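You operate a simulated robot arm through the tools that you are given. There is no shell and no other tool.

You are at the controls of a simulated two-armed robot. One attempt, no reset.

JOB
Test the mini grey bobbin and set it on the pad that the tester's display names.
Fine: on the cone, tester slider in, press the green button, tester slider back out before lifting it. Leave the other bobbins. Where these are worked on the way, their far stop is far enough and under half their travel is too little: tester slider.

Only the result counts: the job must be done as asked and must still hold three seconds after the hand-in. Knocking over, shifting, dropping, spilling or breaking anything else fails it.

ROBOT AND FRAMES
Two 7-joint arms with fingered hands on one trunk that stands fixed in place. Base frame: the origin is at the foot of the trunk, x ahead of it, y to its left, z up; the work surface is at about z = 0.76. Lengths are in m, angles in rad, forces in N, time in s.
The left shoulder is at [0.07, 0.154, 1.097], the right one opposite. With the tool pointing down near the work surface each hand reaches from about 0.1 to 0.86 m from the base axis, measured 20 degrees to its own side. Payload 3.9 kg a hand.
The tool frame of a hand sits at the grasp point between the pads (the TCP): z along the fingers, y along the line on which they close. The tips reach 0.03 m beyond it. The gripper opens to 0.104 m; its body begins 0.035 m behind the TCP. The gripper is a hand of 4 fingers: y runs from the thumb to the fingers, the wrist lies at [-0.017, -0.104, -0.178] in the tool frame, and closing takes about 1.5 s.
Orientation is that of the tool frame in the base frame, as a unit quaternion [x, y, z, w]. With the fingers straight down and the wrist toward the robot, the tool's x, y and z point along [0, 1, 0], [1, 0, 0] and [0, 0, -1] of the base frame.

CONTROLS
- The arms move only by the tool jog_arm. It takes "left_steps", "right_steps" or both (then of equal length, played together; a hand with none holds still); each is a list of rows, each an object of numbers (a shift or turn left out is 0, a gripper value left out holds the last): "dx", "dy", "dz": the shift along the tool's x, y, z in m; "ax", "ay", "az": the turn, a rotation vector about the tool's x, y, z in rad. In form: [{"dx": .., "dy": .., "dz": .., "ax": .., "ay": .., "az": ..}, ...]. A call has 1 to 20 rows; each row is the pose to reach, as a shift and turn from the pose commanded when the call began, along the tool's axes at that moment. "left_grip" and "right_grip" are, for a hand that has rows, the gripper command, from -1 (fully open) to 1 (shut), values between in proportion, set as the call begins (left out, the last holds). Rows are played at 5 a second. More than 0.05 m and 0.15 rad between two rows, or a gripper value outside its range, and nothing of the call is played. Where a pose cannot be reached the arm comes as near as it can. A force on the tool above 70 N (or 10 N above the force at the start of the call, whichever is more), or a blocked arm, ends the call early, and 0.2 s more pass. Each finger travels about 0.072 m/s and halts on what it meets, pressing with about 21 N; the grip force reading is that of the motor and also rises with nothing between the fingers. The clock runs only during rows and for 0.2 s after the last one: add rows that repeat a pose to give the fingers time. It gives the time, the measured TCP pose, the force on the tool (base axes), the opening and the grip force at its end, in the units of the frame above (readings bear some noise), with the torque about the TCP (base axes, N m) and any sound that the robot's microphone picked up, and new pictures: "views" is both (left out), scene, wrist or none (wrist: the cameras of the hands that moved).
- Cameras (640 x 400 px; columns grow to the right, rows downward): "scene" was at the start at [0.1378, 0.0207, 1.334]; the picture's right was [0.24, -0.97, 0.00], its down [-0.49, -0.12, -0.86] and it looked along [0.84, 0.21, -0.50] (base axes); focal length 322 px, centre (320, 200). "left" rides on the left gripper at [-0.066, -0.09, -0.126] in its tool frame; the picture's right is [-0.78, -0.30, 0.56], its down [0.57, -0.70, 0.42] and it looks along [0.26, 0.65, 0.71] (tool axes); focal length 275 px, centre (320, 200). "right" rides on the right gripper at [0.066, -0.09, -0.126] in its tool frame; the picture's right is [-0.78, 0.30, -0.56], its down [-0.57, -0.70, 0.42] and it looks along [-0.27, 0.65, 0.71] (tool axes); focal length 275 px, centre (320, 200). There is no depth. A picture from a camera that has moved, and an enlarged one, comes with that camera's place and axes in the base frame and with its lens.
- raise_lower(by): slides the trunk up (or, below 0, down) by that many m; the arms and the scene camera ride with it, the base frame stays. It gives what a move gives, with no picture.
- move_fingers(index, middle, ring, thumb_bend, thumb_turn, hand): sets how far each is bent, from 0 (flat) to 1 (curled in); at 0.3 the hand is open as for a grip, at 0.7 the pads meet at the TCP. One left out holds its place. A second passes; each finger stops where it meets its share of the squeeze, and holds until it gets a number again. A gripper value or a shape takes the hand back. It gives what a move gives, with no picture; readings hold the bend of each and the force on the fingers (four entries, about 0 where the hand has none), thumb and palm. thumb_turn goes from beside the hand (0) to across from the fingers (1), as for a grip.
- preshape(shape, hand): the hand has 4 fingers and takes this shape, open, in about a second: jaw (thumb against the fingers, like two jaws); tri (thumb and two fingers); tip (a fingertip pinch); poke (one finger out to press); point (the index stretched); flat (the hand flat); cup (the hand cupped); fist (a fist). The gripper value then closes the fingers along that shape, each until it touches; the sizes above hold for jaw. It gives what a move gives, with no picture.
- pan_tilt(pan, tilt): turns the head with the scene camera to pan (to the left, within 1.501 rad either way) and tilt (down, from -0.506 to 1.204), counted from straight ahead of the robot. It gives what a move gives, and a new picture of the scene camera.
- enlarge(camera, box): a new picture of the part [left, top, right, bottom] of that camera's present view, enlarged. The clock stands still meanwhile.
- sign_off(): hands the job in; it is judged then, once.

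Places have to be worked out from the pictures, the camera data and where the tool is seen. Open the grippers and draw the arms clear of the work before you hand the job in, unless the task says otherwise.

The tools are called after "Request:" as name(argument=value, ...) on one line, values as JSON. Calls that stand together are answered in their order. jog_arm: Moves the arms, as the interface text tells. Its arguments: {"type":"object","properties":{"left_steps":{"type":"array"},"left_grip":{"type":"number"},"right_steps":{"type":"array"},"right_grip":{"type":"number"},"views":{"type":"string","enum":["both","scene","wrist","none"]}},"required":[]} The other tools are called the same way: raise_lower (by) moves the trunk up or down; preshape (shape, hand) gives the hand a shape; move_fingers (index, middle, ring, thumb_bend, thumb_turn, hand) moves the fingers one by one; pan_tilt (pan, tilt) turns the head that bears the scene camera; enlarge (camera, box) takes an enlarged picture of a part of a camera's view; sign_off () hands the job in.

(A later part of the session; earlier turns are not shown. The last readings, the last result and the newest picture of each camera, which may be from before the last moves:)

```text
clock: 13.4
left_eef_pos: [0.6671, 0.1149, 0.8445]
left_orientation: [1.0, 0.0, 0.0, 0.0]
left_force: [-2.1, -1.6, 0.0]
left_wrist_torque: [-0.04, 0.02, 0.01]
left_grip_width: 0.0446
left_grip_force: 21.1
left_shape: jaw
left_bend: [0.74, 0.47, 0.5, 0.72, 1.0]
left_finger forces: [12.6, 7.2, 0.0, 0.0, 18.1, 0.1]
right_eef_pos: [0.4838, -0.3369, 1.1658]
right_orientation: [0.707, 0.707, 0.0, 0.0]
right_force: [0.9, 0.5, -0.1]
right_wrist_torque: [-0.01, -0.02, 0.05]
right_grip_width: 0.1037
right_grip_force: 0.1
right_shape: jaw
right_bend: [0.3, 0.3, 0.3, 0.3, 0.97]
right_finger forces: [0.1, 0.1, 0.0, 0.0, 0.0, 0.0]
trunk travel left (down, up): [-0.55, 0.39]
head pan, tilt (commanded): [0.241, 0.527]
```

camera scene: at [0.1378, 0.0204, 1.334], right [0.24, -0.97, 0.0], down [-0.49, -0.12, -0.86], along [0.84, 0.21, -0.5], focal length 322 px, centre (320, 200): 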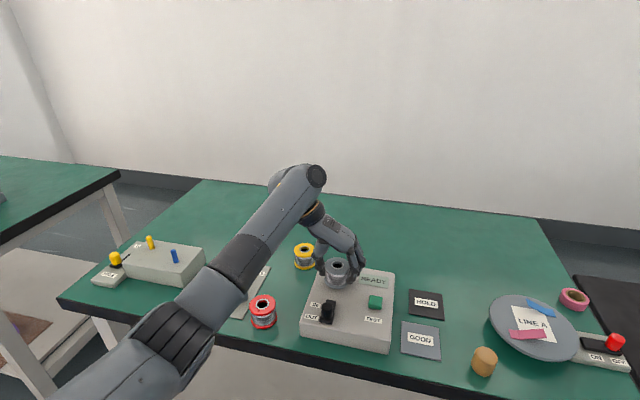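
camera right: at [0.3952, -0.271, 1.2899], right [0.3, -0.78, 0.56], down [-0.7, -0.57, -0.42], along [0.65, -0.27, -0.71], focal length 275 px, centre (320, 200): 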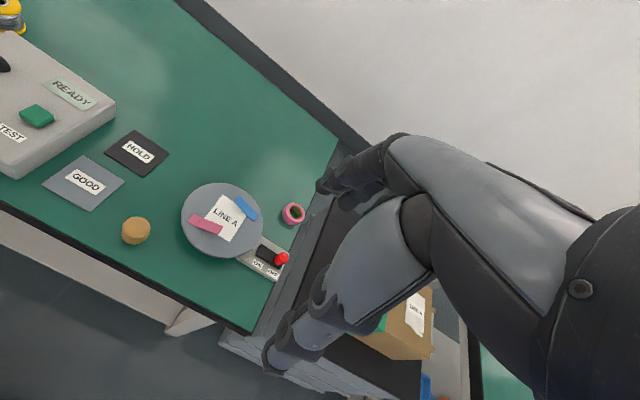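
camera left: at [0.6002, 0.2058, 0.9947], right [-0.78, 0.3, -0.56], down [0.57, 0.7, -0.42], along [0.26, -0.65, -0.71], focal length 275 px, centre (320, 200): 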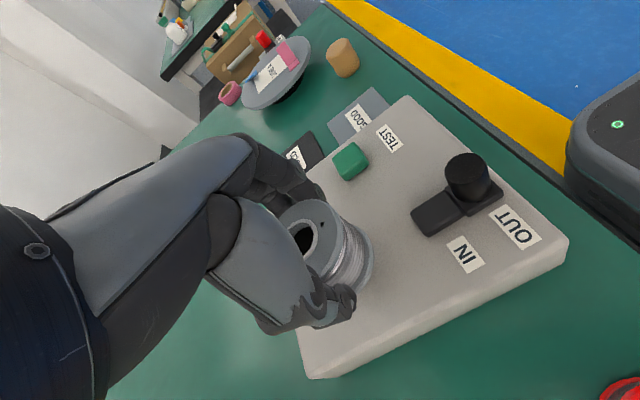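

There's a slight sideways contact (−2.1, −1.6 N), so I'm a touch far in +x/+y. I ease that off and lower 3 mm more.

Request:
jog_arm(left_steps=[{"dx": -0.0007, "dy": 0.0006, "dz": 0.0}, {"dx": -0.001, "dy": 0.0008, "dz": 0.0015}, {"dx": -0.001, "dy": 0.0008, "dz": 0.003}, {"dx": -0.001, "dy": 0.0008, "dz": 0.003}], views="scene")

Request:
enlarge(camera="scene", box=[300, 235, 390, 315])

Request:
enlarge(camera="left", box=[240, 150, 440, 330])

Request:
enlarge(camera="right", box=[0, 0, 120, 120])

```text
clock: 14.4
left_eef_pos: [0.6654, 0.114, 0.8438]
left_orientation: [1.0, 0.0, 0.003, 0.0]
left_force: [2.5, 1.6, 11.2]
left_wrist_torque: [-0.02, -0.03, 0.07]
left_grip_width: 0.045
left_grip_force: 21.0
left_shape: jaw
left_bend: [0.74, 0.47, 0.5, 0.72, 1.0]
left_finger forces: [11.1, 8.0, 0.1, 0.0, 21.0, 0.1]
right_eef_pos: [0.4841, -0.3376, 1.1642]
right_orientation: [0.707, 0.707, 0.0, 0.0]
right_force: [-0.7, -0.4, 0.0]
right_wrist_torque: [-0.01, 0.0, 0.05]
right_grip_width: 0.1037
right_grip_force: 0.0
right_shape: jaw
right_bend: [0.3, 0.3, 0.3, 0.3, 0.97]
right_finger forces: [0.1, 0.0, 0.0, 0.0, 0.1, 0.1]
trunk travel left (down, up): [-0.55, 0.39]
head pan, tilt (commanded): [0.241, 0.527]
camera scene: at [0.1366, 0.0206, 1.3342], right [0.24, -0.97, 0.0], down [-0.49, -0.12, -0.86], along [0.84, 0.21, -0.5], focal length 322 px, centre (320, 200)
```

scene: 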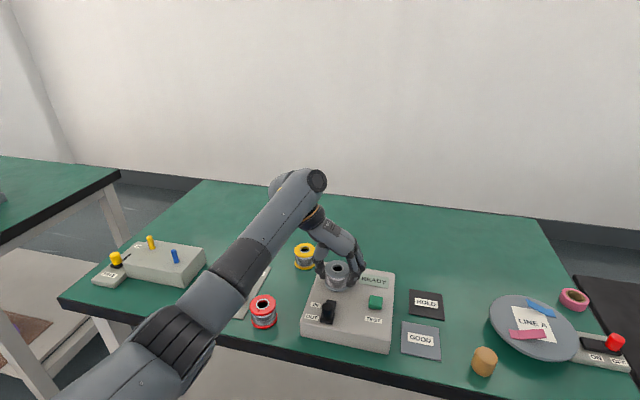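

```text
5.00 times, centred on (345, 275) of scene
camera zoom: at [0.1366, 0.0206, 1.3342], right [0.24, -0.97, 0.0], down [-0.49, -0.12, -0.86], along [0.84, 0.21, -0.5], focal length 1611 px, centre (195, -175)
```

zoom: 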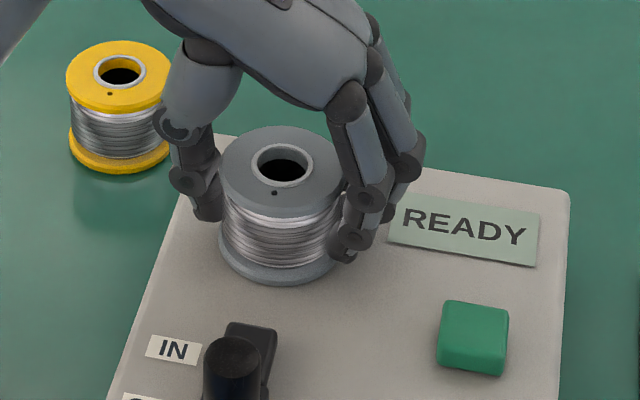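

```text
2.22 times, centred on (340, 240) of left
camera zoom: at [0.5999, 0.205, 0.968], right [-0.77, 0.3, -0.56], down [0.57, 0.7, -0.42], along [0.27, -0.65, -0.71], focal length 612 px, centre (276, 111)
```

zoom: 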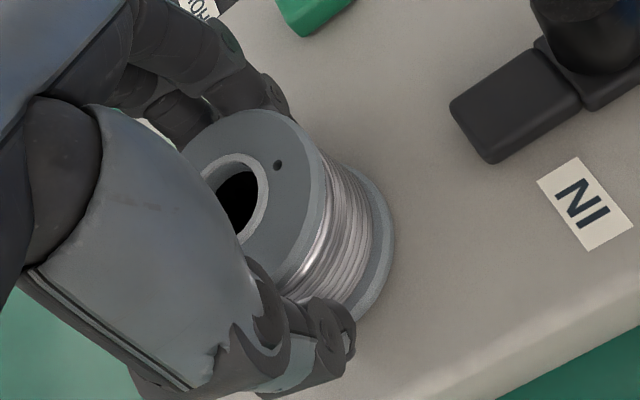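

```text
3.33 times, centred on (60, 60) of right
camera zoom: at [0.3947, -0.2717, 1.2901], right [0.3, -0.78, 0.56], down [-0.7, -0.57, -0.42], along [0.65, -0.26, -0.71], focal length 918 px, centre (1187, 667)
```

zoom: 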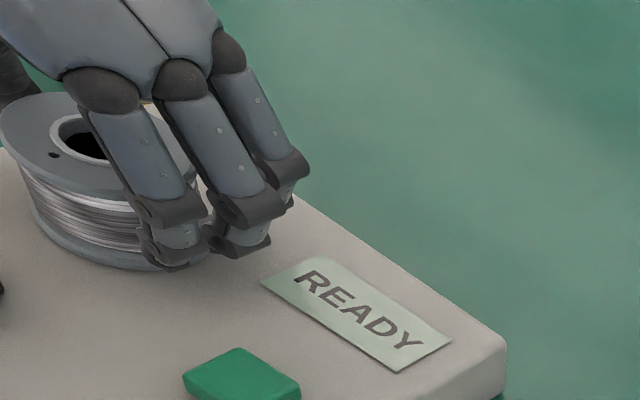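

Upward force has risen to 11 N with the bottom flange at about the tester's top, so the bobbin is seated. I relieve the pressure a little and open the fingers partway.

Request:
jog_arm(left_steps=[{"dz": -0.002}, {"dz": -0.002}, {"dz": -0.002}, {"dz": -0.002}, {"dz": -0.002}, {"dz": -0.002}], left_grip=-0.45, views="scene")

Request:
enlarge(camera="scene", box=[300, 235, 390, 315])

Request:
enlarge(camera="right", box=[0, 0, 120, 120])

```text
clock: 15.8
left_eef_pos: [0.6664, 0.1131, 0.8436]
left_orientation: [1.0, -0.001, 0.001, 0.0]
left_force: [0.2, 0.8, 0.5]
left_wrist_torque: [-0.02, -0.03, 0.02]
left_grip_width: 0.075
left_grip_force: 0.0
left_shape: jaw
left_bend: [0.27, 0.36, 0.33, 0.55, 0.99]
left_finger forces: [0.0, 0.0, 0.0, 0.1, 0.0, 0.0]
right_eef_pos: [0.4854, -0.3363, 1.165]
right_orientation: [0.707, 0.707, 0.0, 0.0]
right_force: [0.1, 0.0, 0.0]
right_wrist_torque: [-0.02, -0.01, 0.02]
right_grip_width: 0.1038
right_grip_force: 0.0
right_shape: jaw
right_bend: [0.3, 0.3, 0.3, 0.3, 0.97]
right_finger forces: [0.0, 0.0, 0.0, 0.1, 0.0, 0.0]
trunk travel left (down, up): [-0.55, 0.39]
head pan, tilt (commanded): [0.241, 0.527]
camera scene: at [0.1379, 0.0205, 1.3339], right [0.24, -0.97, 0.0], down [-0.49, -0.12, -0.86], along [0.84, 0.21, -0.5], focal length 322 px, centre (320, 200)
```

scene: 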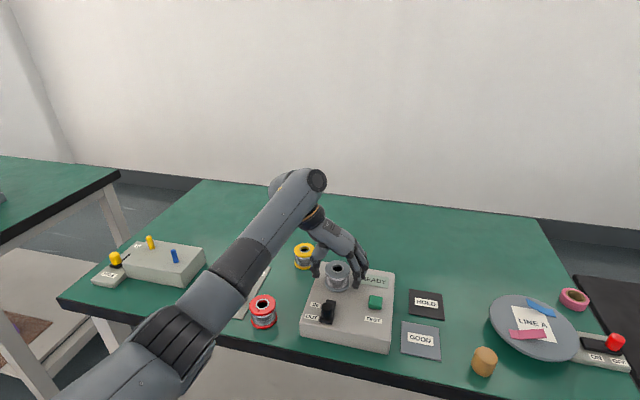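

```text
5.00 times, centred on (345, 275) of scene
camera zoom: at [0.1379, 0.0205, 1.3339], right [0.24, -0.97, 0.0], down [-0.49, -0.12, -0.86], along [0.84, 0.21, -0.5], focal length 1611 px, centre (195, -175)
```

zoom: 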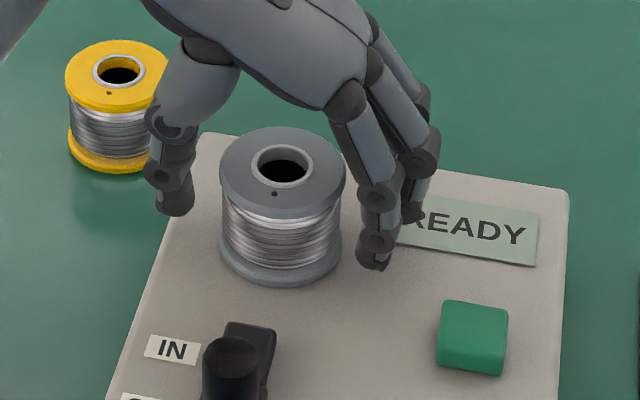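

```text
3.33 times, centred on (60, 60) of right
camera zoom: at [0.3959, -0.2719, 1.2895], right [0.3, -0.78, 0.56], down [-0.7, -0.57, -0.42], along [0.65, -0.27, -0.71], focal length 918 px, centre (1187, 667)
```

zoom: 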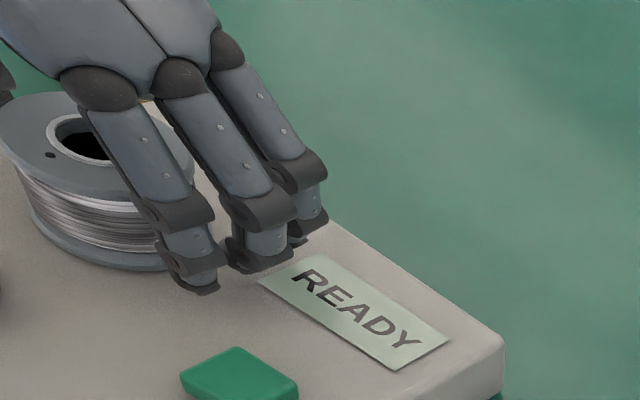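

The bobbin stands freely on the cone and the fingers are clear on both sides. I lift the hand straight up.

Request:
jog_arm(left_steps=[{"dz": -0.02}, {"dz": -0.045}, {"dz": -0.075}, {"dz": -0.11}, {"dz": -0.14}, {"dz": -0.16}, {"dz": -0.16}], views="both")

Request:
enlarge(camera="scene", box=[290, 240, 410, 350])

Request:
enlarge(camera="left", box=[260, 120, 540, 340])

```text
clock: 17.4
left_eef_pos: [0.6665, 0.1137, 1.0032]
left_orientation: [1.0, 0.001, 0.0, 0.0]
left_force: [-0.2, 0.7, 0.2]
left_wrist_torque: [0.01, 0.0, -0.02]
left_grip_width: 0.0752
left_grip_force: 0.1
left_shape: jaw
left_bend: [0.27, 0.36, 0.33, 0.55, 0.99]
left_finger forces: [0.0, 0.0, 0.0, 0.0, 0.1, 0.0]
right_eef_pos: [0.4853, -0.3376, 1.1658]
right_orientation: [0.707, 0.707, 0.0, 0.0]
right_force: [-0.1, -0.3, 0.0]
right_wrist_torque: [0.01, -0.02, 0.0]
right_grip_width: 0.1041
right_grip_force: 0.1
right_shape: jaw
right_bend: [0.3, 0.3, 0.3, 0.3, 0.97]
right_finger forces: [0.1, 0.1, 0.1, 0.1, 0.0, 0.0]
trunk travel left (down, up): [-0.55, 0.39]
head pan, tilt (commanded): [0.241, 0.527]
camera scene: at [0.138, 0.0206, 1.3339], right [0.24, -0.97, 0.0], down [-0.49, -0.12, -0.86], along [0.84, 0.21, -0.5], focal length 322 px, centre (320, 200)
camera left: at [0.6005, 0.2049, 1.1277], right [-0.78, 0.3, -0.56], down [0.57, 0.7, -0.42], along [0.26, -0.65, -0.71], focal length 275 px, centre (320, 200)
```

scene: 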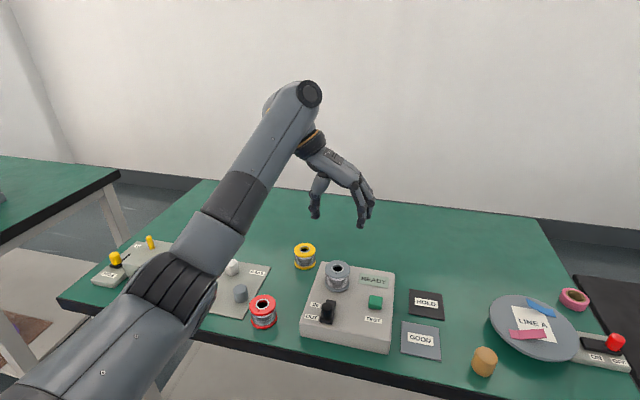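
left: 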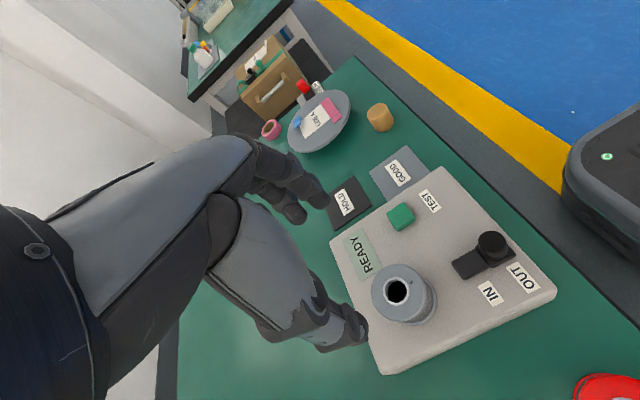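

```text
3.64 times, centred on (350, 295) of scene
camera zoom: at [0.138, 0.0206, 1.3339], right [0.24, -0.97, 0.0], down [-0.49, -0.12, -0.86], along [0.84, 0.21, -0.5], focal length 1172 px, centre (211, -146)
```

zoom: 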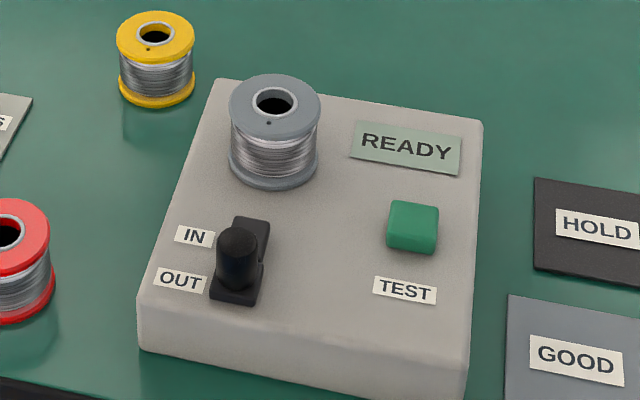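

```text
1.82 times, centred on (400, 230) of left
camera zoom: at [0.6005, 0.2049, 1.1277], right [-0.78, 0.3, -0.56], down [0.57, 0.7, -0.42], along [0.26, -0.65, -0.71], focal length 500 px, centre (174, 146)
```

zoom: 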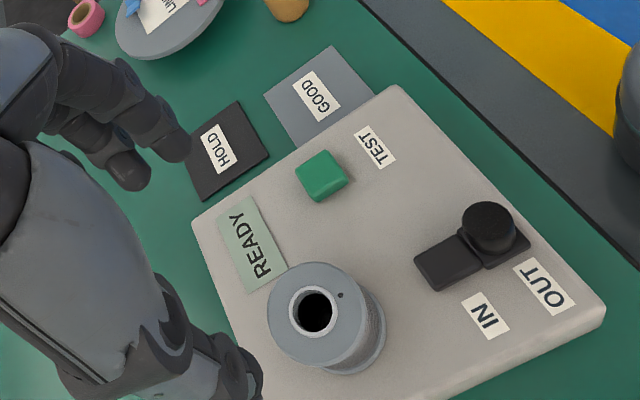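

The bobbin is seated on the cone. The knob is at about (0.567, 0.1115) with its top at z≈0.838, and the IN label is near x≈0.596, so the travel is about 30 mm. I turn the left hand back to wrist-toward-robot, place it high behind the slider, and take the poke shape.

Request:
jog_arm(left_steps=[{"dx": -0.012, "az": -0.1428}, {"dx": -0.024, "az": -0.2856}, {"dx": -0.036, "az": -0.4284}, {"dx": -0.048, "az": -0.5712}, {"dx": -0.06, "az": -0.714}, {"dx": -0.072, "az": -0.8568}, {"dx": -0.084, "az": -0.9996}, {"dx": -0.096, "az": -1.1424}, {"dx": -0.108, "az": -1.2852}, {"dx": -0.12, "az": -1.428}, {"dx": -0.13, "az": -1.5708}, {"dx": -0.13, "az": -1.5708}], views="none")

Request:
preshape(hand="left", shape="poke")

Request:
enlarge(camera="scene", box=[220, 100, 480, 360])

Request:
enlarge(camera="left", box=[0, 0, 640, 400])

Request:
enlarge(camera="right", box=[0, 0, 320, 200])

```text
clock: 20.0
left_eef_pos: [0.5363, 0.1126, 1.0031]
left_orientation: [0.707, 0.707, 0.0, 0.0]
left_force: [0.3, -1.0, 0.2]
left_wrist_torque: [0.03, -0.02, -0.01]
left_grip_width: 0.0753
left_grip_force: 0.0
left_shape: jaw
left_bend: [0.27, 0.36, 0.33, 0.55, 0.99]
left_finger forces: [0.0, 0.0, 0.0, 0.0, 0.0, 0.0]
right_eef_pos: [0.4851, -0.3375, 1.1645]
right_orientation: [0.707, 0.707, 0.0, -0.001]
right_force: [1.1, 0.0, -0.1]
right_wrist_torque: [0.0, 0.04, -0.01]
right_grip_width: 0.1035
right_grip_force: 0.1
right_shape: jaw
right_bend: [0.3, 0.3, 0.3, 0.3, 0.97]
right_finger forces: [0.1, 0.0, 0.0, 0.0, 0.0, 0.1]
trunk travel left (down, up): [-0.55, 0.39]
head pan, tilt (commanded): [0.241, 0.527]
```

```text
clock: 20.9
left_eef_pos: [0.5378, 0.1137, 1.002]
left_orientation: [0.707, 0.707, 0.0, 0.0]
left_force: [-0.5, -0.7, -0.2]
left_wrist_torque: [-0.01, -0.01, 0.01]
left_grip_width: 0.0
left_grip_force: 0.1
left_shape: poke
left_bend: [0.7, 0.7, 0.99, 1.0, 1.0]
left_finger forces: [0.0, 0.1, 0.0, 0.0, 0.0, 0.1]
right_eef_pos: [0.485, -0.3371, 1.166]
right_orientation: [0.707, 0.707, 0.0, -0.001]
right_force: [-0.6, -0.2, -0.3]
right_wrist_torque: [-0.02, 0.02, 0.0]
right_grip_width: 0.1037
right_grip_force: 0.0
right_shape: jaw
right_bend: [0.3, 0.3, 0.3, 0.3, 0.97]
right_finger forces: [0.0, 0.1, 0.0, 0.1, 0.1, 0.0]
trunk travel left (down, up): [-0.55, 0.39]
head pan, tilt (commanded): [0.241, 0.527]
```

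```text
1.54 times, centred on (350, 230) of scene
camera zoom: at [0.1378, 0.0205, 1.334], right [0.24, -0.97, 0.0], down [-0.49, -0.12, -0.86], along [0.84, 0.21, -0.5], focal length 496 px, centre (274, 154)
```

zoom: 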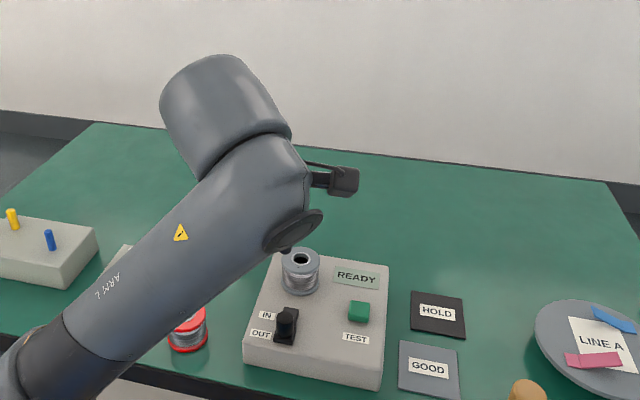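

```text
1.00 times, centred on (320, 200) of left (not enlarged: the box is as wide or as high as the picture)
camera zoom: at [0.4471, 0.0493, 1.1278], right [-0.3, -0.78, -0.56], down [-0.7, 0.57, -0.42], along [0.65, 0.26, -0.71], focal length 275 px, centre (320, 200)
```

zoom: 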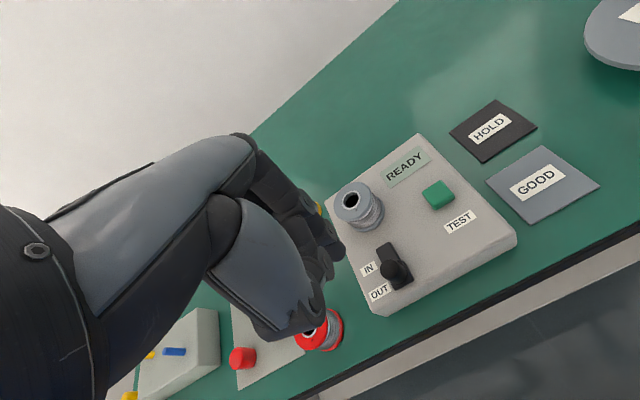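

```text
2.00 times, centred on (160, 100) of right
camera zoom: at [0.3958, -0.2718, 1.2896], right [0.3, -0.78, 0.56], down [-0.7, -0.57, -0.42], along [0.65, -0.27, -0.71], focal length 551 px, centre (640, 400)
```

zoom: 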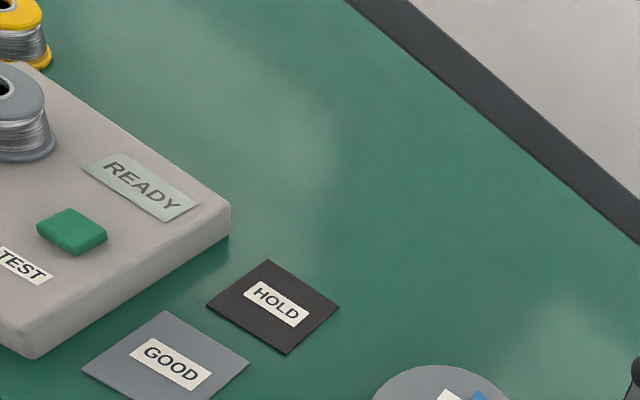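

With the left hand in this pose the arm hides the work from the scene camera. I'll turn the right hand so its wrist camera watches the tester from the right side.

Request:
jog_arm(right_steps=[{"dx": 0.012, "dy": -0.007, "dz": 0.004, "az": -0.13}, {"dx": 0.025, "dy": -0.013, "dz": 0.009, "az": -0.26}, {"dx": 0.038, "dy": -0.02, "dz": 0.013, "az": -0.39}, {"dx": 0.05, "dy": -0.027, "dz": 0.018, "az": -0.52}, {"dx": 0.063, "dy": -0.033, "dz": 0.022, "az": -0.65}, {"dx": 0.076, "dy": -0.04, "dz": 0.027, "az": -0.78}, {"dx": 0.088, "dy": -0.047, "dz": 0.031, "az": -0.91}, {"dx": 0.1, "dy": -0.053, "dz": 0.036, "az": -1.04}, {"dx": 0.113, "dy": -0.06, "dz": 0.04, "az": -1.17}, {"dx": 0.126, "dy": -0.067, "dz": 0.045, "az": -1.3}, {"dx": 0.126, "dy": -0.067, "dz": 0.045, "az": -1.3}], views="both")

```text
clock: 23.3
left_eef_pos: [0.5362, 0.1148, 1.0021]
left_orientation: [0.707, 0.707, 0.001, 0.0]
left_force: [0.1, -0.1, 0.2]
left_wrist_torque: [0.01, 0.03, 0.02]
left_grip_width: 0.0
left_grip_force: 0.1
left_shape: poke
left_bend: [0.7, 0.7, 0.99, 1.0, 1.0]
left_finger forces: [0.0, 0.0, 0.1, 0.0, 0.0, 0.0]
right_eef_pos: [0.418, -0.21, 1.1202]
right_orientation: [0.134, 0.991, 0.0, 0.0]
right_force: [-0.2, -0.7, 0.2]
right_wrist_torque: [0.04, 0.01, -0.01]
right_grip_width: 0.1036
right_grip_force: 0.1
right_shape: jaw
right_bend: [0.3, 0.3, 0.3, 0.3, 0.97]
right_finger forces: [0.1, 0.1, 0.1, 0.1, 0.0, 0.0]
trunk travel left (down, up): [-0.55, 0.39]
head pan, tilt (commanded): [0.241, 0.527]
camera scene: at [0.1376, 0.0203, 1.334], right [0.24, -0.97, 0.0], down [-0.49, -0.12, -0.86], along [0.84, 0.21, -0.5], focal length 322 px, centre (320, 200)
camera right: at [0.3312, -0.2807, 1.2446], right [0.83, 0.08, 0.56], down [0.37, -0.83, -0.42], along [0.43, 0.55, -0.71], focal length 275 px, centre (320, 200)
```

scene: 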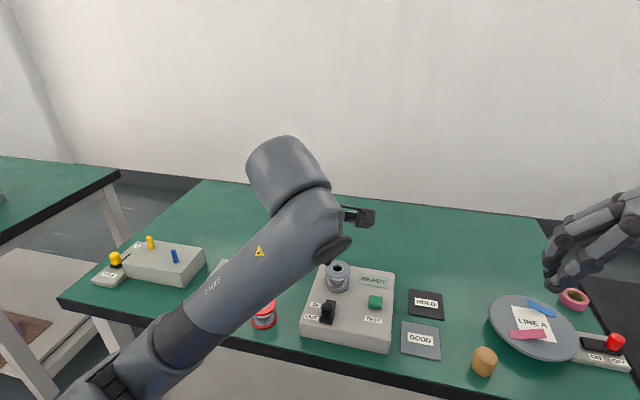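
right: 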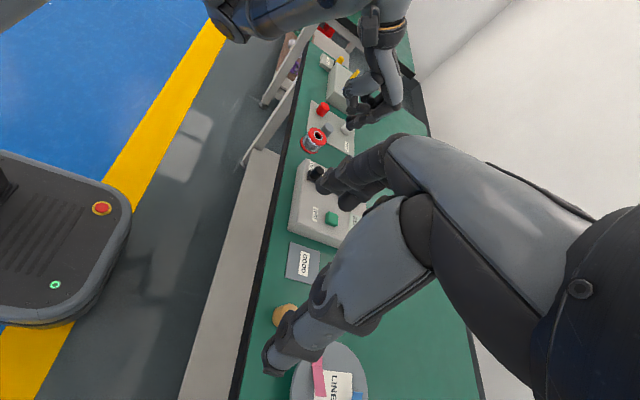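

The right camera now sees the left hand and the slider, though its own fingers cover the middle. I'll enlarge that to understand the poke shape.

Request:
enlarge(camera="right", box=[280, 20, 440, 140])

Request:
enlarge(camera="left", box=[200, 120, 420, 360])

```text
3.33 times, centred on (360, 80) of right
camera zoom: at [0.3312, -0.2807, 1.2446], right [0.83, 0.08, 0.56], down [0.37, -0.83, -0.42], along [0.43, 0.55, -0.71], focal length 918 px, centre (187, 600)
```

zoom: 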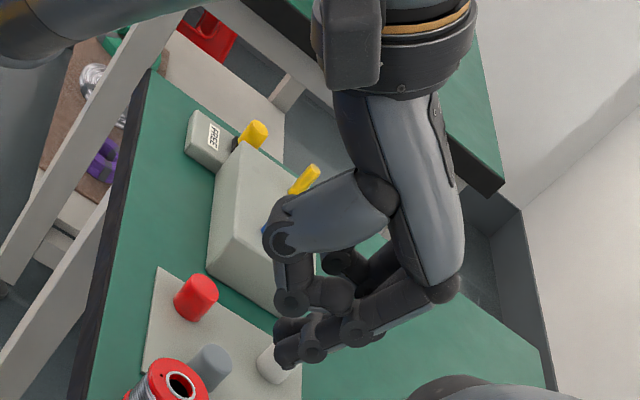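

```text
1.67 times, centred on (310, 240) of left
camera zoom: at [0.447, 0.0491, 1.1278], right [-0.3, -0.78, -0.56], down [-0.7, 0.57, -0.42], along [0.65, 0.26, -0.71], focal length 459 px, centre (337, 133)
```

zoom: 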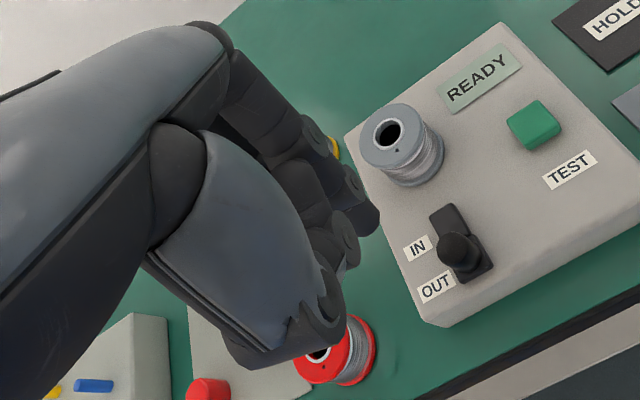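

In poke both index and middle stay half bent, which isn't a clean single finger for the narrow gap. I'll turn the hand back so the finger width lies along x and the scene camera sees it, then take the point shape.

Request:
jog_arm(left_steps=[{"dx": 0.005, "az": 0.1428}, {"dx": 0.01, "az": 0.2856}, {"dx": 0.015, "az": 0.4284}, {"dx": 0.02, "az": 0.5712}, {"dx": 0.025, "az": 0.714}, {"dx": 0.03, "az": 0.8568}, {"dx": 0.035, "az": 0.9996}, {"dx": 0.04, "az": 1.1424}, {"dx": 0.045, "az": 1.2852}, {"dx": 0.05, "az": 1.428}, {"dx": 0.056, "az": 1.5708}, {"dx": 0.056, "az": 1.5708}], views="none")

Request:
preshape(hand="left", shape="point")

Request:
enlarge(camera="scene", box=[220, 140, 420, 340])

Request:
enlarge(camera="left", box=[0, 0, 640, 400])

Request:
enlarge(camera="right", box=[240, 0, 440, 160])

```text
clock: 25.9
left_eef_pos: [0.5369, 0.1688, 1.0035]
left_orientation: [1.0, -0.002, 0.0, 0.0]
left_force: [-0.7, 0.9, 0.4]
left_wrist_torque: [0.01, -0.02, -0.02]
left_grip_width: 0.0003
left_grip_force: 0.0
left_shape: poke
left_bend: [0.7, 0.7, 0.99, 1.0, 1.0]
left_finger forces: [0.0, 0.0, 0.0, 0.1, 0.1, 0.1]
right_eef_pos: [0.4179, -0.211, 1.121]
right_orientation: [0.135, 0.991, 0.0, 0.0]
right_force: [-0.4, 0.1, 0.1]
right_wrist_torque: [-0.01, 0.0, 0.0]
right_grip_width: 0.1036
right_grip_force: 0.0
right_shape: jaw
right_bend: [0.3, 0.3, 0.3, 0.3, 0.97]
right_finger forces: [0.0, 0.0, 0.0, 0.0, 0.0, 0.0]
trunk travel left (down, up): [-0.55, 0.39]
head pan, tilt (commanded): [0.241, 0.527]
```

```text
clock: 26.8
left_eef_pos: [0.5359, 0.1696, 1.0032]
left_orientation: [1.0, 0.0, 0.0, 0.001]
left_force: [-0.8, 1.2, -0.9]
left_wrist_torque: [0.03, -0.01, 0.01]
left_grip_width: 0.0001
left_grip_force: 0.1
left_shape: point
left_bend: [0.2, 1.0, 1.0, 0.99, 0.87]
left_finger forces: [0.0, 0.0, 0.1, 0.0, 0.0, 0.0]
right_eef_pos: [0.4184, -0.2091, 1.1212]
right_orientation: [0.135, 0.991, 0.0, 0.0]
right_force: [0.0, -0.6, 0.1]
right_wrist_torque: [0.02, -0.02, 0.02]
right_grip_width: 0.1038
right_grip_force: 0.1
right_shape: jaw
right_bend: [0.3, 0.3, 0.3, 0.3, 0.97]
right_finger forces: [0.1, 0.1, 0.0, 0.0, 0.0, 0.0]
trunk travel left (down, up): [-0.55, 0.39]
head pan, tilt (commanded): [0.241, 0.527]
```

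```text
2.00 times, centred on (320, 240) of scene
camera zoom: at [0.1378, 0.0206, 1.334], right [0.24, -0.97, 0.0], down [-0.49, -0.12, -0.86], along [0.84, 0.21, -0.5], focal length 644 px, centre (320, 120)
```

zoom: 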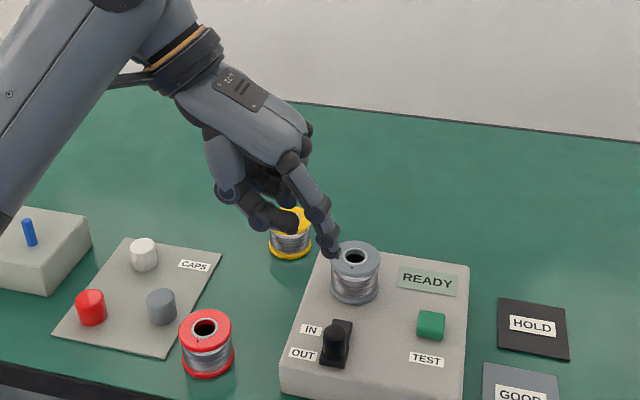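

```text
1.00 times, centred on (320, 200) of left (not enlarged: the box is as wide or as high as the picture)
camera zoom: at [0.4705, 0.2611, 1.128], right [-0.78, 0.3, -0.56], down [0.57, 0.7, -0.42], along [0.26, -0.65, -0.71], focal length 275 px, centre (320, 200)
```

zoom: 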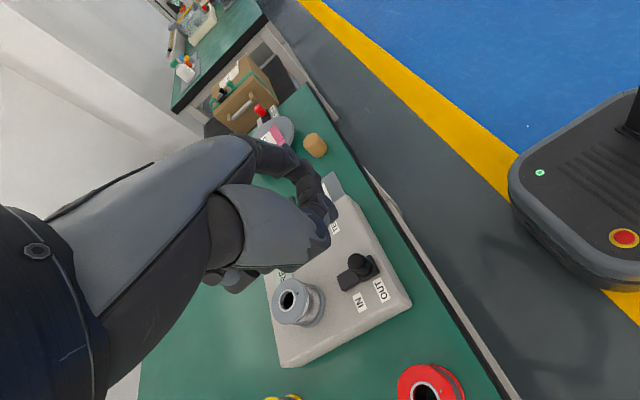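

```text
2.50 times, centred on (340, 80) of right
camera zoom: at [0.3313, -0.2804, 1.2447], right [0.83, 0.08, 0.56], down [0.36, -0.83, -0.42], along [0.43, 0.55, -0.71], focal length 688 px, centre (270, 500)
```

zoom: 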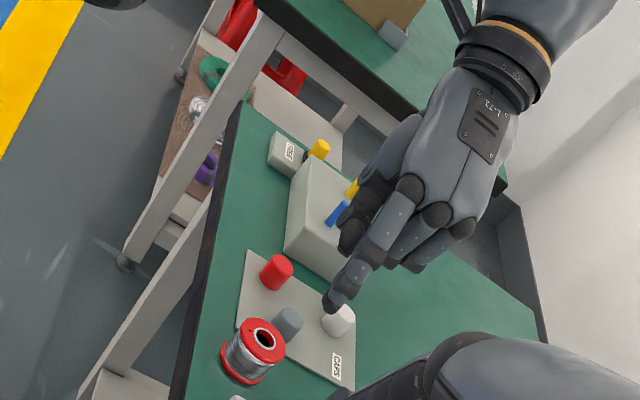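

In point shape the index tip is about 6 mm in −x, 60 mm in −y and 27 mm below the TCP, with everything else at least 30 mm higher. I lower it behind the knob on the robot side, stopping just above for a check.

Request:
jog_arm(left_steps=[{"dx": 0.003, "dy": -0.002, "dz": 0.03}, {"dx": 0.003, "dy": -0.002, "dz": 0.06}, {"dx": 0.003, "dy": -0.002, "dz": 0.09}, {"dx": 0.003, "dy": -0.002, "dz": 0.11}, {"dx": 0.003, "dy": -0.002, "dz": 0.126}, {"dx": 0.003, "dy": -0.002, "dz": 0.126}], views="both")

Request:
enlarge(camera="scene", box=[260, 230, 400, 360])

Request:
enlarge(camera="left", box=[220, 100, 420, 280])

Request:
enlarge(camera="right", box=[260, 80, 400, 220])

```text
clock: 28.2
left_eef_pos: [0.5375, 0.1723, 0.8745]
left_orientation: [1.0, 0.0, 0.0, 0.0]
left_force: [0.6, -1.1, 0.8]
left_wrist_torque: [0.02, -0.03, -0.01]
left_grip_width: 0.0
left_grip_force: 0.1
left_shape: point
left_bend: [0.2, 1.0, 1.0, 0.99, 0.87]
left_finger forces: [0.0, 0.1, 0.0, 0.1, 0.0, 0.0]
right_eef_pos: [0.4173, -0.2107, 1.121]
right_orientation: [0.135, 0.991, 0.001, 0.001]
right_force: [0.6, -0.4, 0.3]
right_wrist_torque: [-0.01, -0.01, 0.01]
right_grip_width: 0.1038
right_grip_force: 0.1
right_shape: jaw
right_bend: [0.3, 0.3, 0.3, 0.3, 0.97]
right_finger forces: [0.0, 0.0, 0.1, 0.0, 0.1, 0.1]
trunk travel left (down, up): [-0.55, 0.39]
head pan, tilt (commanded): [0.241, 0.527]
camera scene: at [0.1377, 0.0205, 1.334], right [0.24, -0.97, 0.0], down [-0.49, -0.12, -0.86], along [0.84, 0.21, -0.5], focal length 322 px, centre (320, 200)
camera left: at [0.4728, 0.2634, 1.0005], right [-0.78, 0.3, -0.56], down [0.57, 0.7, -0.42], along [0.26, -0.65, -0.71], focal length 275 px, centre (320, 200)
```

scene: 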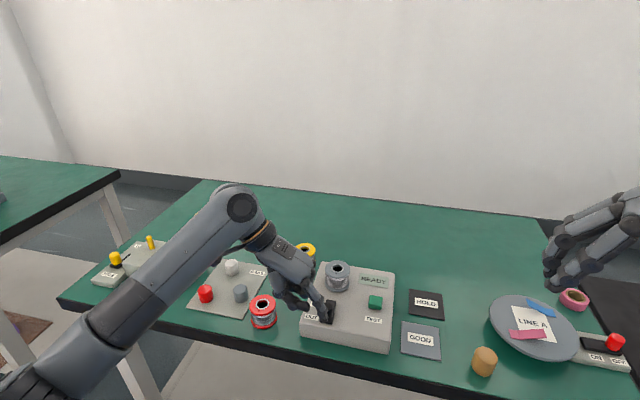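
left: 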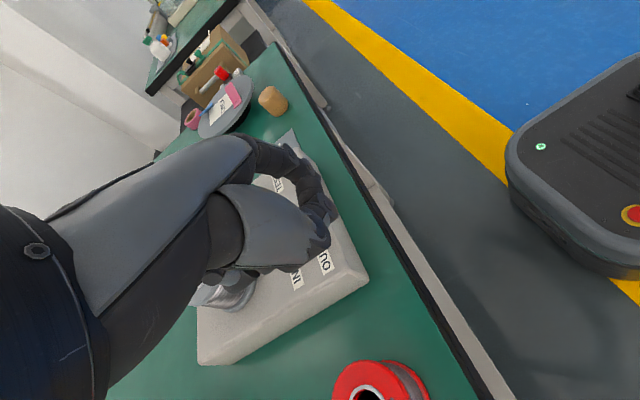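

```text
3.08 times, centred on (330, 295) of scene
camera zoom: at [0.1377, 0.0205, 1.334], right [0.24, -0.97, 0.0], down [-0.49, -0.12, -0.86], along [0.84, 0.21, -0.5], focal length 992 px, centre (289, -92)
```

zoom: 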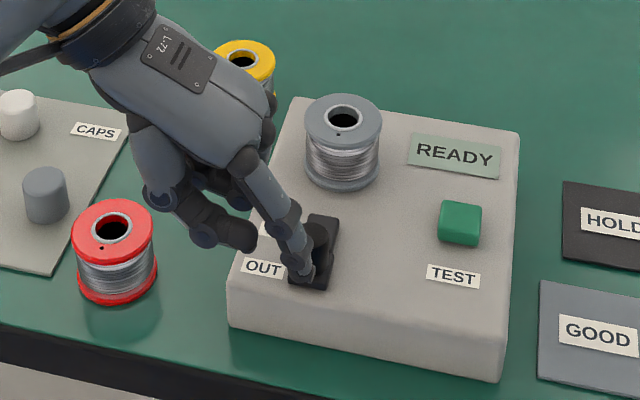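

```text
2.22 times, centred on (320, 190) of left
camera zoom: at [0.4728, 0.2634, 1.0005], right [-0.78, 0.3, -0.56], down [0.57, 0.7, -0.42], along [0.26, -0.65, -0.71], focal length 612 px, centre (320, 222)
```

zoom: 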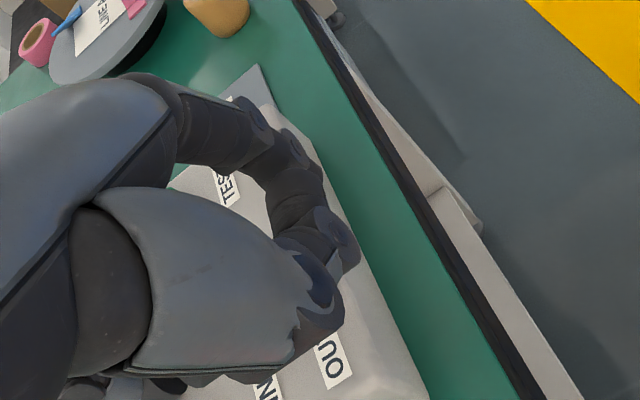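

```text
2.86 times, centred on (330, 150) of right
camera zoom: at [0.3312, -0.2805, 1.2447], right [0.83, 0.08, 0.56], down [0.36, -0.83, -0.42], along [0.43, 0.55, -0.71], focal length 786 px, centre (291, 343)
```

zoom: 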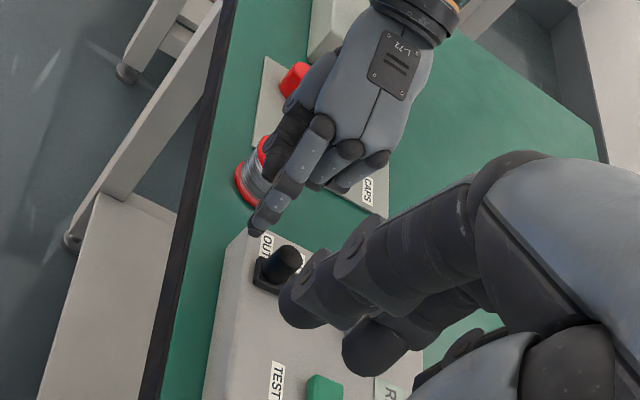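

The tip is at about (0.532, 0.106, 0.848), robot-side of the knob. I lower it to z≈0.818 with a small +y correction, clear of the carriage.

Request:
jog_arm(left_steps=[{"dy": -0.003, "dz": 0.01}, {"dy": -0.003, "dz": 0.02}, {"dy": -0.003, "dz": 0.03}, {"dy": -0.003, "dz": 0.03}], views="scene")

Request:
enlarge(camera="scene", box=[280, 250, 390, 350])

Request:
enlarge(camera="right", box=[280, 120, 380, 200])

```text
clock: 29.2
left_eef_pos: [0.5369, 0.1745, 0.8462]
left_orientation: [1.0, -0.001, 0.0, 0.0]
left_force: [-0.6, -0.3, 0.5]
left_wrist_torque: [0.03, -0.03, 0.0]
left_grip_width: 0.0
left_grip_force: 0.1
left_shape: point
left_bend: [0.2, 1.0, 1.0, 0.99, 0.87]
left_finger forces: [0.0, 0.1, 0.1, 0.0, 0.0, 0.0]
right_eef_pos: [0.4186, -0.2105, 1.121]
right_orientation: [0.134, 0.991, 0.0, 0.0]
right_force: [-0.4, 0.4, -0.5]
right_wrist_torque: [-0.02, 0.01, 0.0]
right_grip_width: 0.1038
right_grip_force: 0.0
right_shape: jaw
right_bend: [0.3, 0.3, 0.3, 0.3, 0.97]
right_finger forces: [0.0, 0.1, 0.0, 0.1, 0.0, 0.1]
trunk travel left (down, up): [-0.55, 0.39]
head pan, tilt (commanded): [0.241, 0.527]
camera scene: at [0.1377, 0.0205, 1.334], right [0.24, -0.97, 0.0], down [-0.49, -0.12, -0.86], along [0.84, 0.21, -0.5], focal length 322 px, centre (320, 200)
```

scene: 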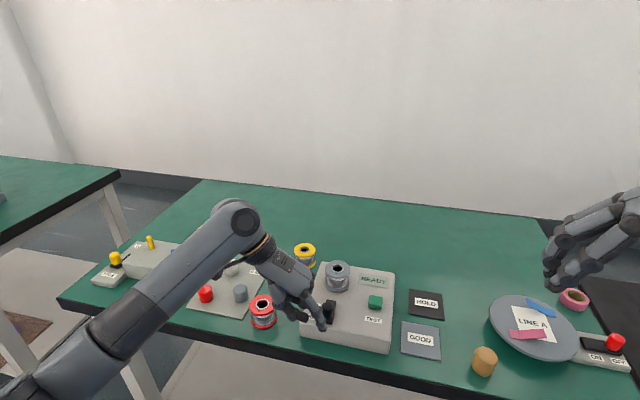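

```text
4.00 times, centred on (335, 300) of scene
camera zoom: at [0.1377, 0.0205, 1.334], right [0.24, -0.97, 0.0], down [-0.49, -0.12, -0.86], along [0.84, 0.21, -0.5], focal length 1289 px, centre (260, -200)
```

zoom: 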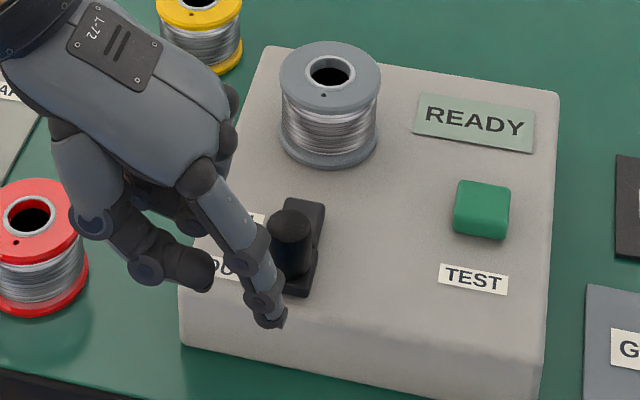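

```text
5.00 times, centred on (330, 160) of right
camera zoom: at [0.3312, -0.2805, 1.2447], right [0.83, 0.08, 0.56], down [0.36, -0.83, -0.42], along [0.43, 0.55, -0.71], focal length 1376 px, centre (270, 400)
```

zoom: 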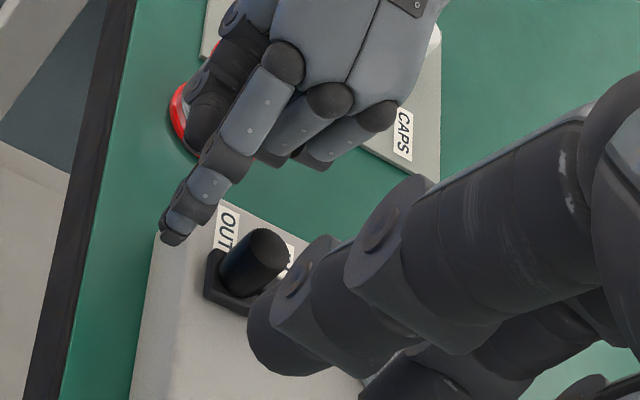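

The finger is directly behind the knob at y≈0.111. I push toward +x and check force and knob position partway.

Request:
jog_arm(left_steps=[{"dx": 0.006}, {"dx": 0.012}, {"dx": 0.018}, {"dx": 0.023}, {"dx": 0.028}, {"dx": 0.033}, {"dx": 0.033}], views="scene")

Request:
enlarge(camera="scene", box=[280, 250, 390, 350])

Request:
enlarge(camera="right", box=[280, 120, 380, 200])

```text
clock: 30.8
left_eef_pos: [0.5714, 0.1751, 0.8482]
left_orientation: [1.0, 0.0, 0.001, 0.0]
left_force: [-1.4, -0.5, -0.5]
left_wrist_torque: [0.02, 0.03, -0.07]
left_grip_width: 0.0961
left_grip_force: 0.0
left_shape: point
left_bend: [0.2, 1.0, 1.0, 0.99, 0.87]
left_finger forces: [0.7, 0.1, 0.0, 0.1, 0.1, 0.0]
right_eef_pos: [0.4186, -0.2099, 1.1207]
right_orientation: [0.134, 0.991, 0.0, 0.0]
right_force: [-0.5, 0.4, -0.7]
right_wrist_torque: [-0.02, 0.01, 0.0]
right_grip_width: 0.1037
right_grip_force: 0.0
right_shape: jaw
right_bend: [0.3, 0.3, 0.3, 0.3, 0.97]
right_finger forces: [0.0, 0.1, 0.1, 0.0, 0.0, 0.1]
trunk travel left (down, up): [-0.55, 0.39]
head pan, tilt (commanded): [0.241, 0.527]
camera scene: at [0.1376, 0.0206, 1.334], right [0.24, -0.97, 0.0], down [-0.49, -0.12, -0.86], along [0.84, 0.21, -0.5], focal length 322 px, centre (320, 200)
```

scene: 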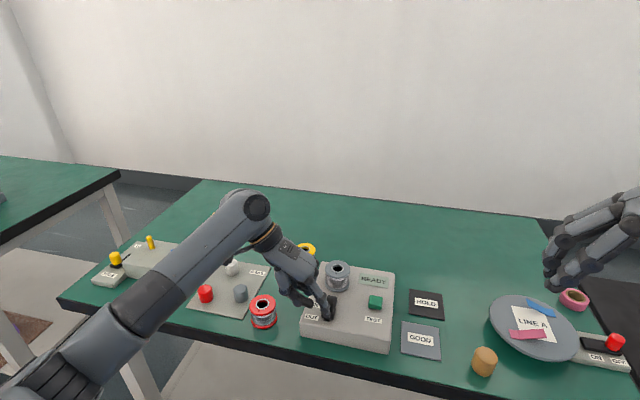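

```text
4.00 times, centred on (335, 300) of scene
camera zoom: at [0.1376, 0.0206, 1.334], right [0.24, -0.97, 0.0], down [-0.49, -0.12, -0.86], along [0.84, 0.21, -0.5], focal length 1289 px, centre (260, -200)
```

zoom: 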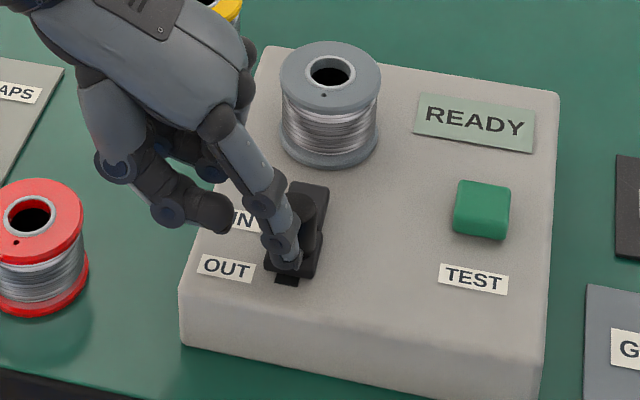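

```text
5.00 times, centred on (330, 160) of right
camera zoom: at [0.3311, -0.2803, 1.2448], right [0.83, 0.08, 0.56], down [0.36, -0.83, -0.42], along [0.43, 0.55, -0.71], focal length 1376 px, centre (270, 400)
```

zoom: 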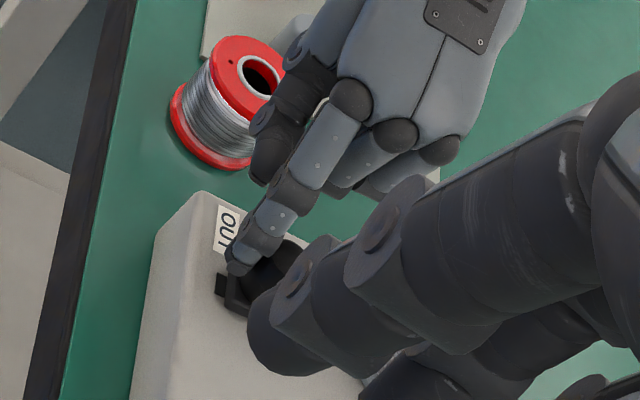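

The knob is moving with hardly any resistance (about 1 N). I keep pushing in small steps toward the far stop.

Request:
jog_arm(left_steps=[{"dx": 0.004}, {"dx": 0.008}, {"dx": 0.011}, {"dx": 0.014}, {"dx": 0.014}], views="scene")

Request:
enlarge(camera="scene", box=[280, 250, 390, 350])

```text
clock: 32.0
left_eef_pos: [0.586, 0.1752, 0.8473]
left_orientation: [1.0, -0.001, 0.0, -0.001]
left_force: [-1.0, -0.1, -0.9]
left_wrist_torque: [0.03, 0.01, -0.07]
left_grip_width: 0.0
left_grip_force: 0.1
left_shape: point
left_bend: [0.2, 1.0, 1.0, 0.99, 0.87]
left_finger forces: [0.8, 0.0, 0.1, 0.0, 0.1, 0.0]
right_eef_pos: [0.4181, -0.2107, 1.1198]
right_orientation: [0.135, 0.991, 0.0, 0.0]
right_force: [-0.1, -0.7, -0.3]
right_wrist_torque: [0.01, 0.0, 0.0]
right_grip_width: 0.1038
right_grip_force: 0.0
right_shape: jaw
right_bend: [0.3, 0.3, 0.3, 0.3, 0.97]
right_finger forces: [0.0, 0.0, 0.0, 0.1, 0.0, 0.0]
trunk travel left (down, up): [-0.55, 0.39]
head pan, tilt (commanded): [0.241, 0.527]
camera scene: at [0.1376, 0.0206, 1.334], right [0.24, -0.97, 0.0], down [-0.49, -0.12, -0.86], along [0.84, 0.21, -0.5], focal length 322 px, centre (320, 200)
```

scene: 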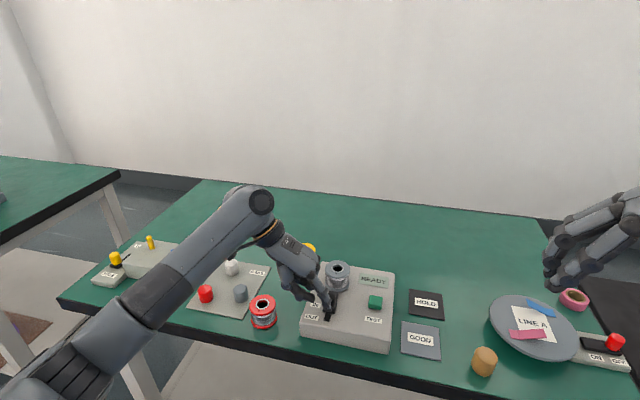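

```text
4.00 times, centred on (335, 300) of scene
camera zoom: at [0.1376, 0.0206, 1.334], right [0.24, -0.97, 0.0], down [-0.49, -0.12, -0.86], along [0.84, 0.21, -0.5], focal length 1289 px, centre (260, -200)
```

zoom: 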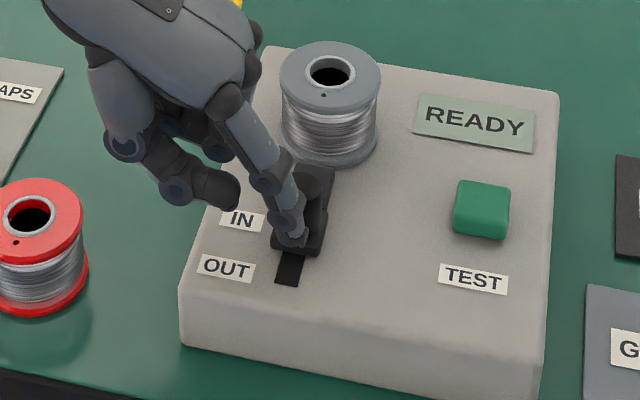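

The slider has moved about 30 mm and still no stop has been felt. I advance 2 mm at a time, watching the force and the gap to the bobbin.

Request:
jog_arm(left_steps=[{"dx": 0.001}, {"dx": 0.002}, {"dx": 0.003}, {"dx": 0.003}], views="none")

Request:
enlarge(camera="scene", box=[300, 255, 380, 335])

```text
clock: 33.0
left_eef_pos: [0.587, 0.1762, 0.8469]
left_orientation: [1.0, -0.001, 0.001, 0.001]
left_force: [-6.8, 1.5, 0.3]
left_wrist_torque: [0.03, 0.08, -0.44]
left_grip_width: 0.0
left_grip_force: 0.1
left_shape: point
left_bend: [0.2, 1.0, 1.0, 0.99, 0.87]
left_finger forces: [7.0, 0.0, 0.0, 0.0, 0.0, 0.1]
right_eef_pos: [0.417, -0.2103, 1.1196]
right_orientation: [0.135, 0.991, 0.0, 0.0]
right_force: [-0.2, -0.2, 0.0]
right_wrist_torque: [0.02, -0.01, 0.01]
right_grip_width: 0.104
right_grip_force: 0.0
right_shape: jaw
right_bend: [0.3, 0.3, 0.3, 0.3, 0.97]
right_finger forces: [0.1, 0.0, 0.0, 0.0, 0.0, 0.0]
trunk travel left (down, up): [-0.55, 0.39]
head pan, tilt (commanded): [0.241, 0.527]
```

```text
5.00 times, centred on (340, 295) of scene
camera zoom: at [0.1364, 0.0207, 1.3341], right [0.24, -0.97, 0.0], down [-0.49, -0.12, -0.86], along [0.84, 0.21, -0.5], focal length 1611 px, centre (220, -275)
```

zoom: 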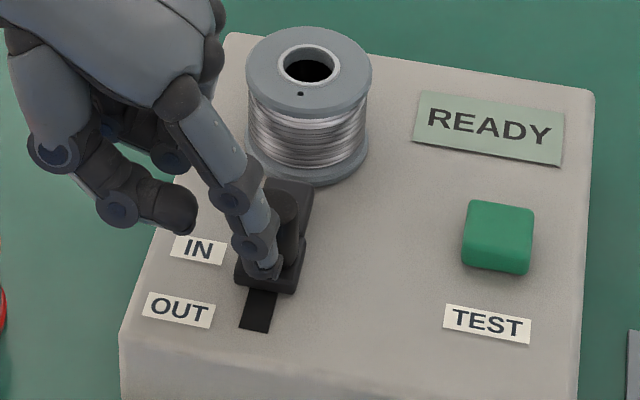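

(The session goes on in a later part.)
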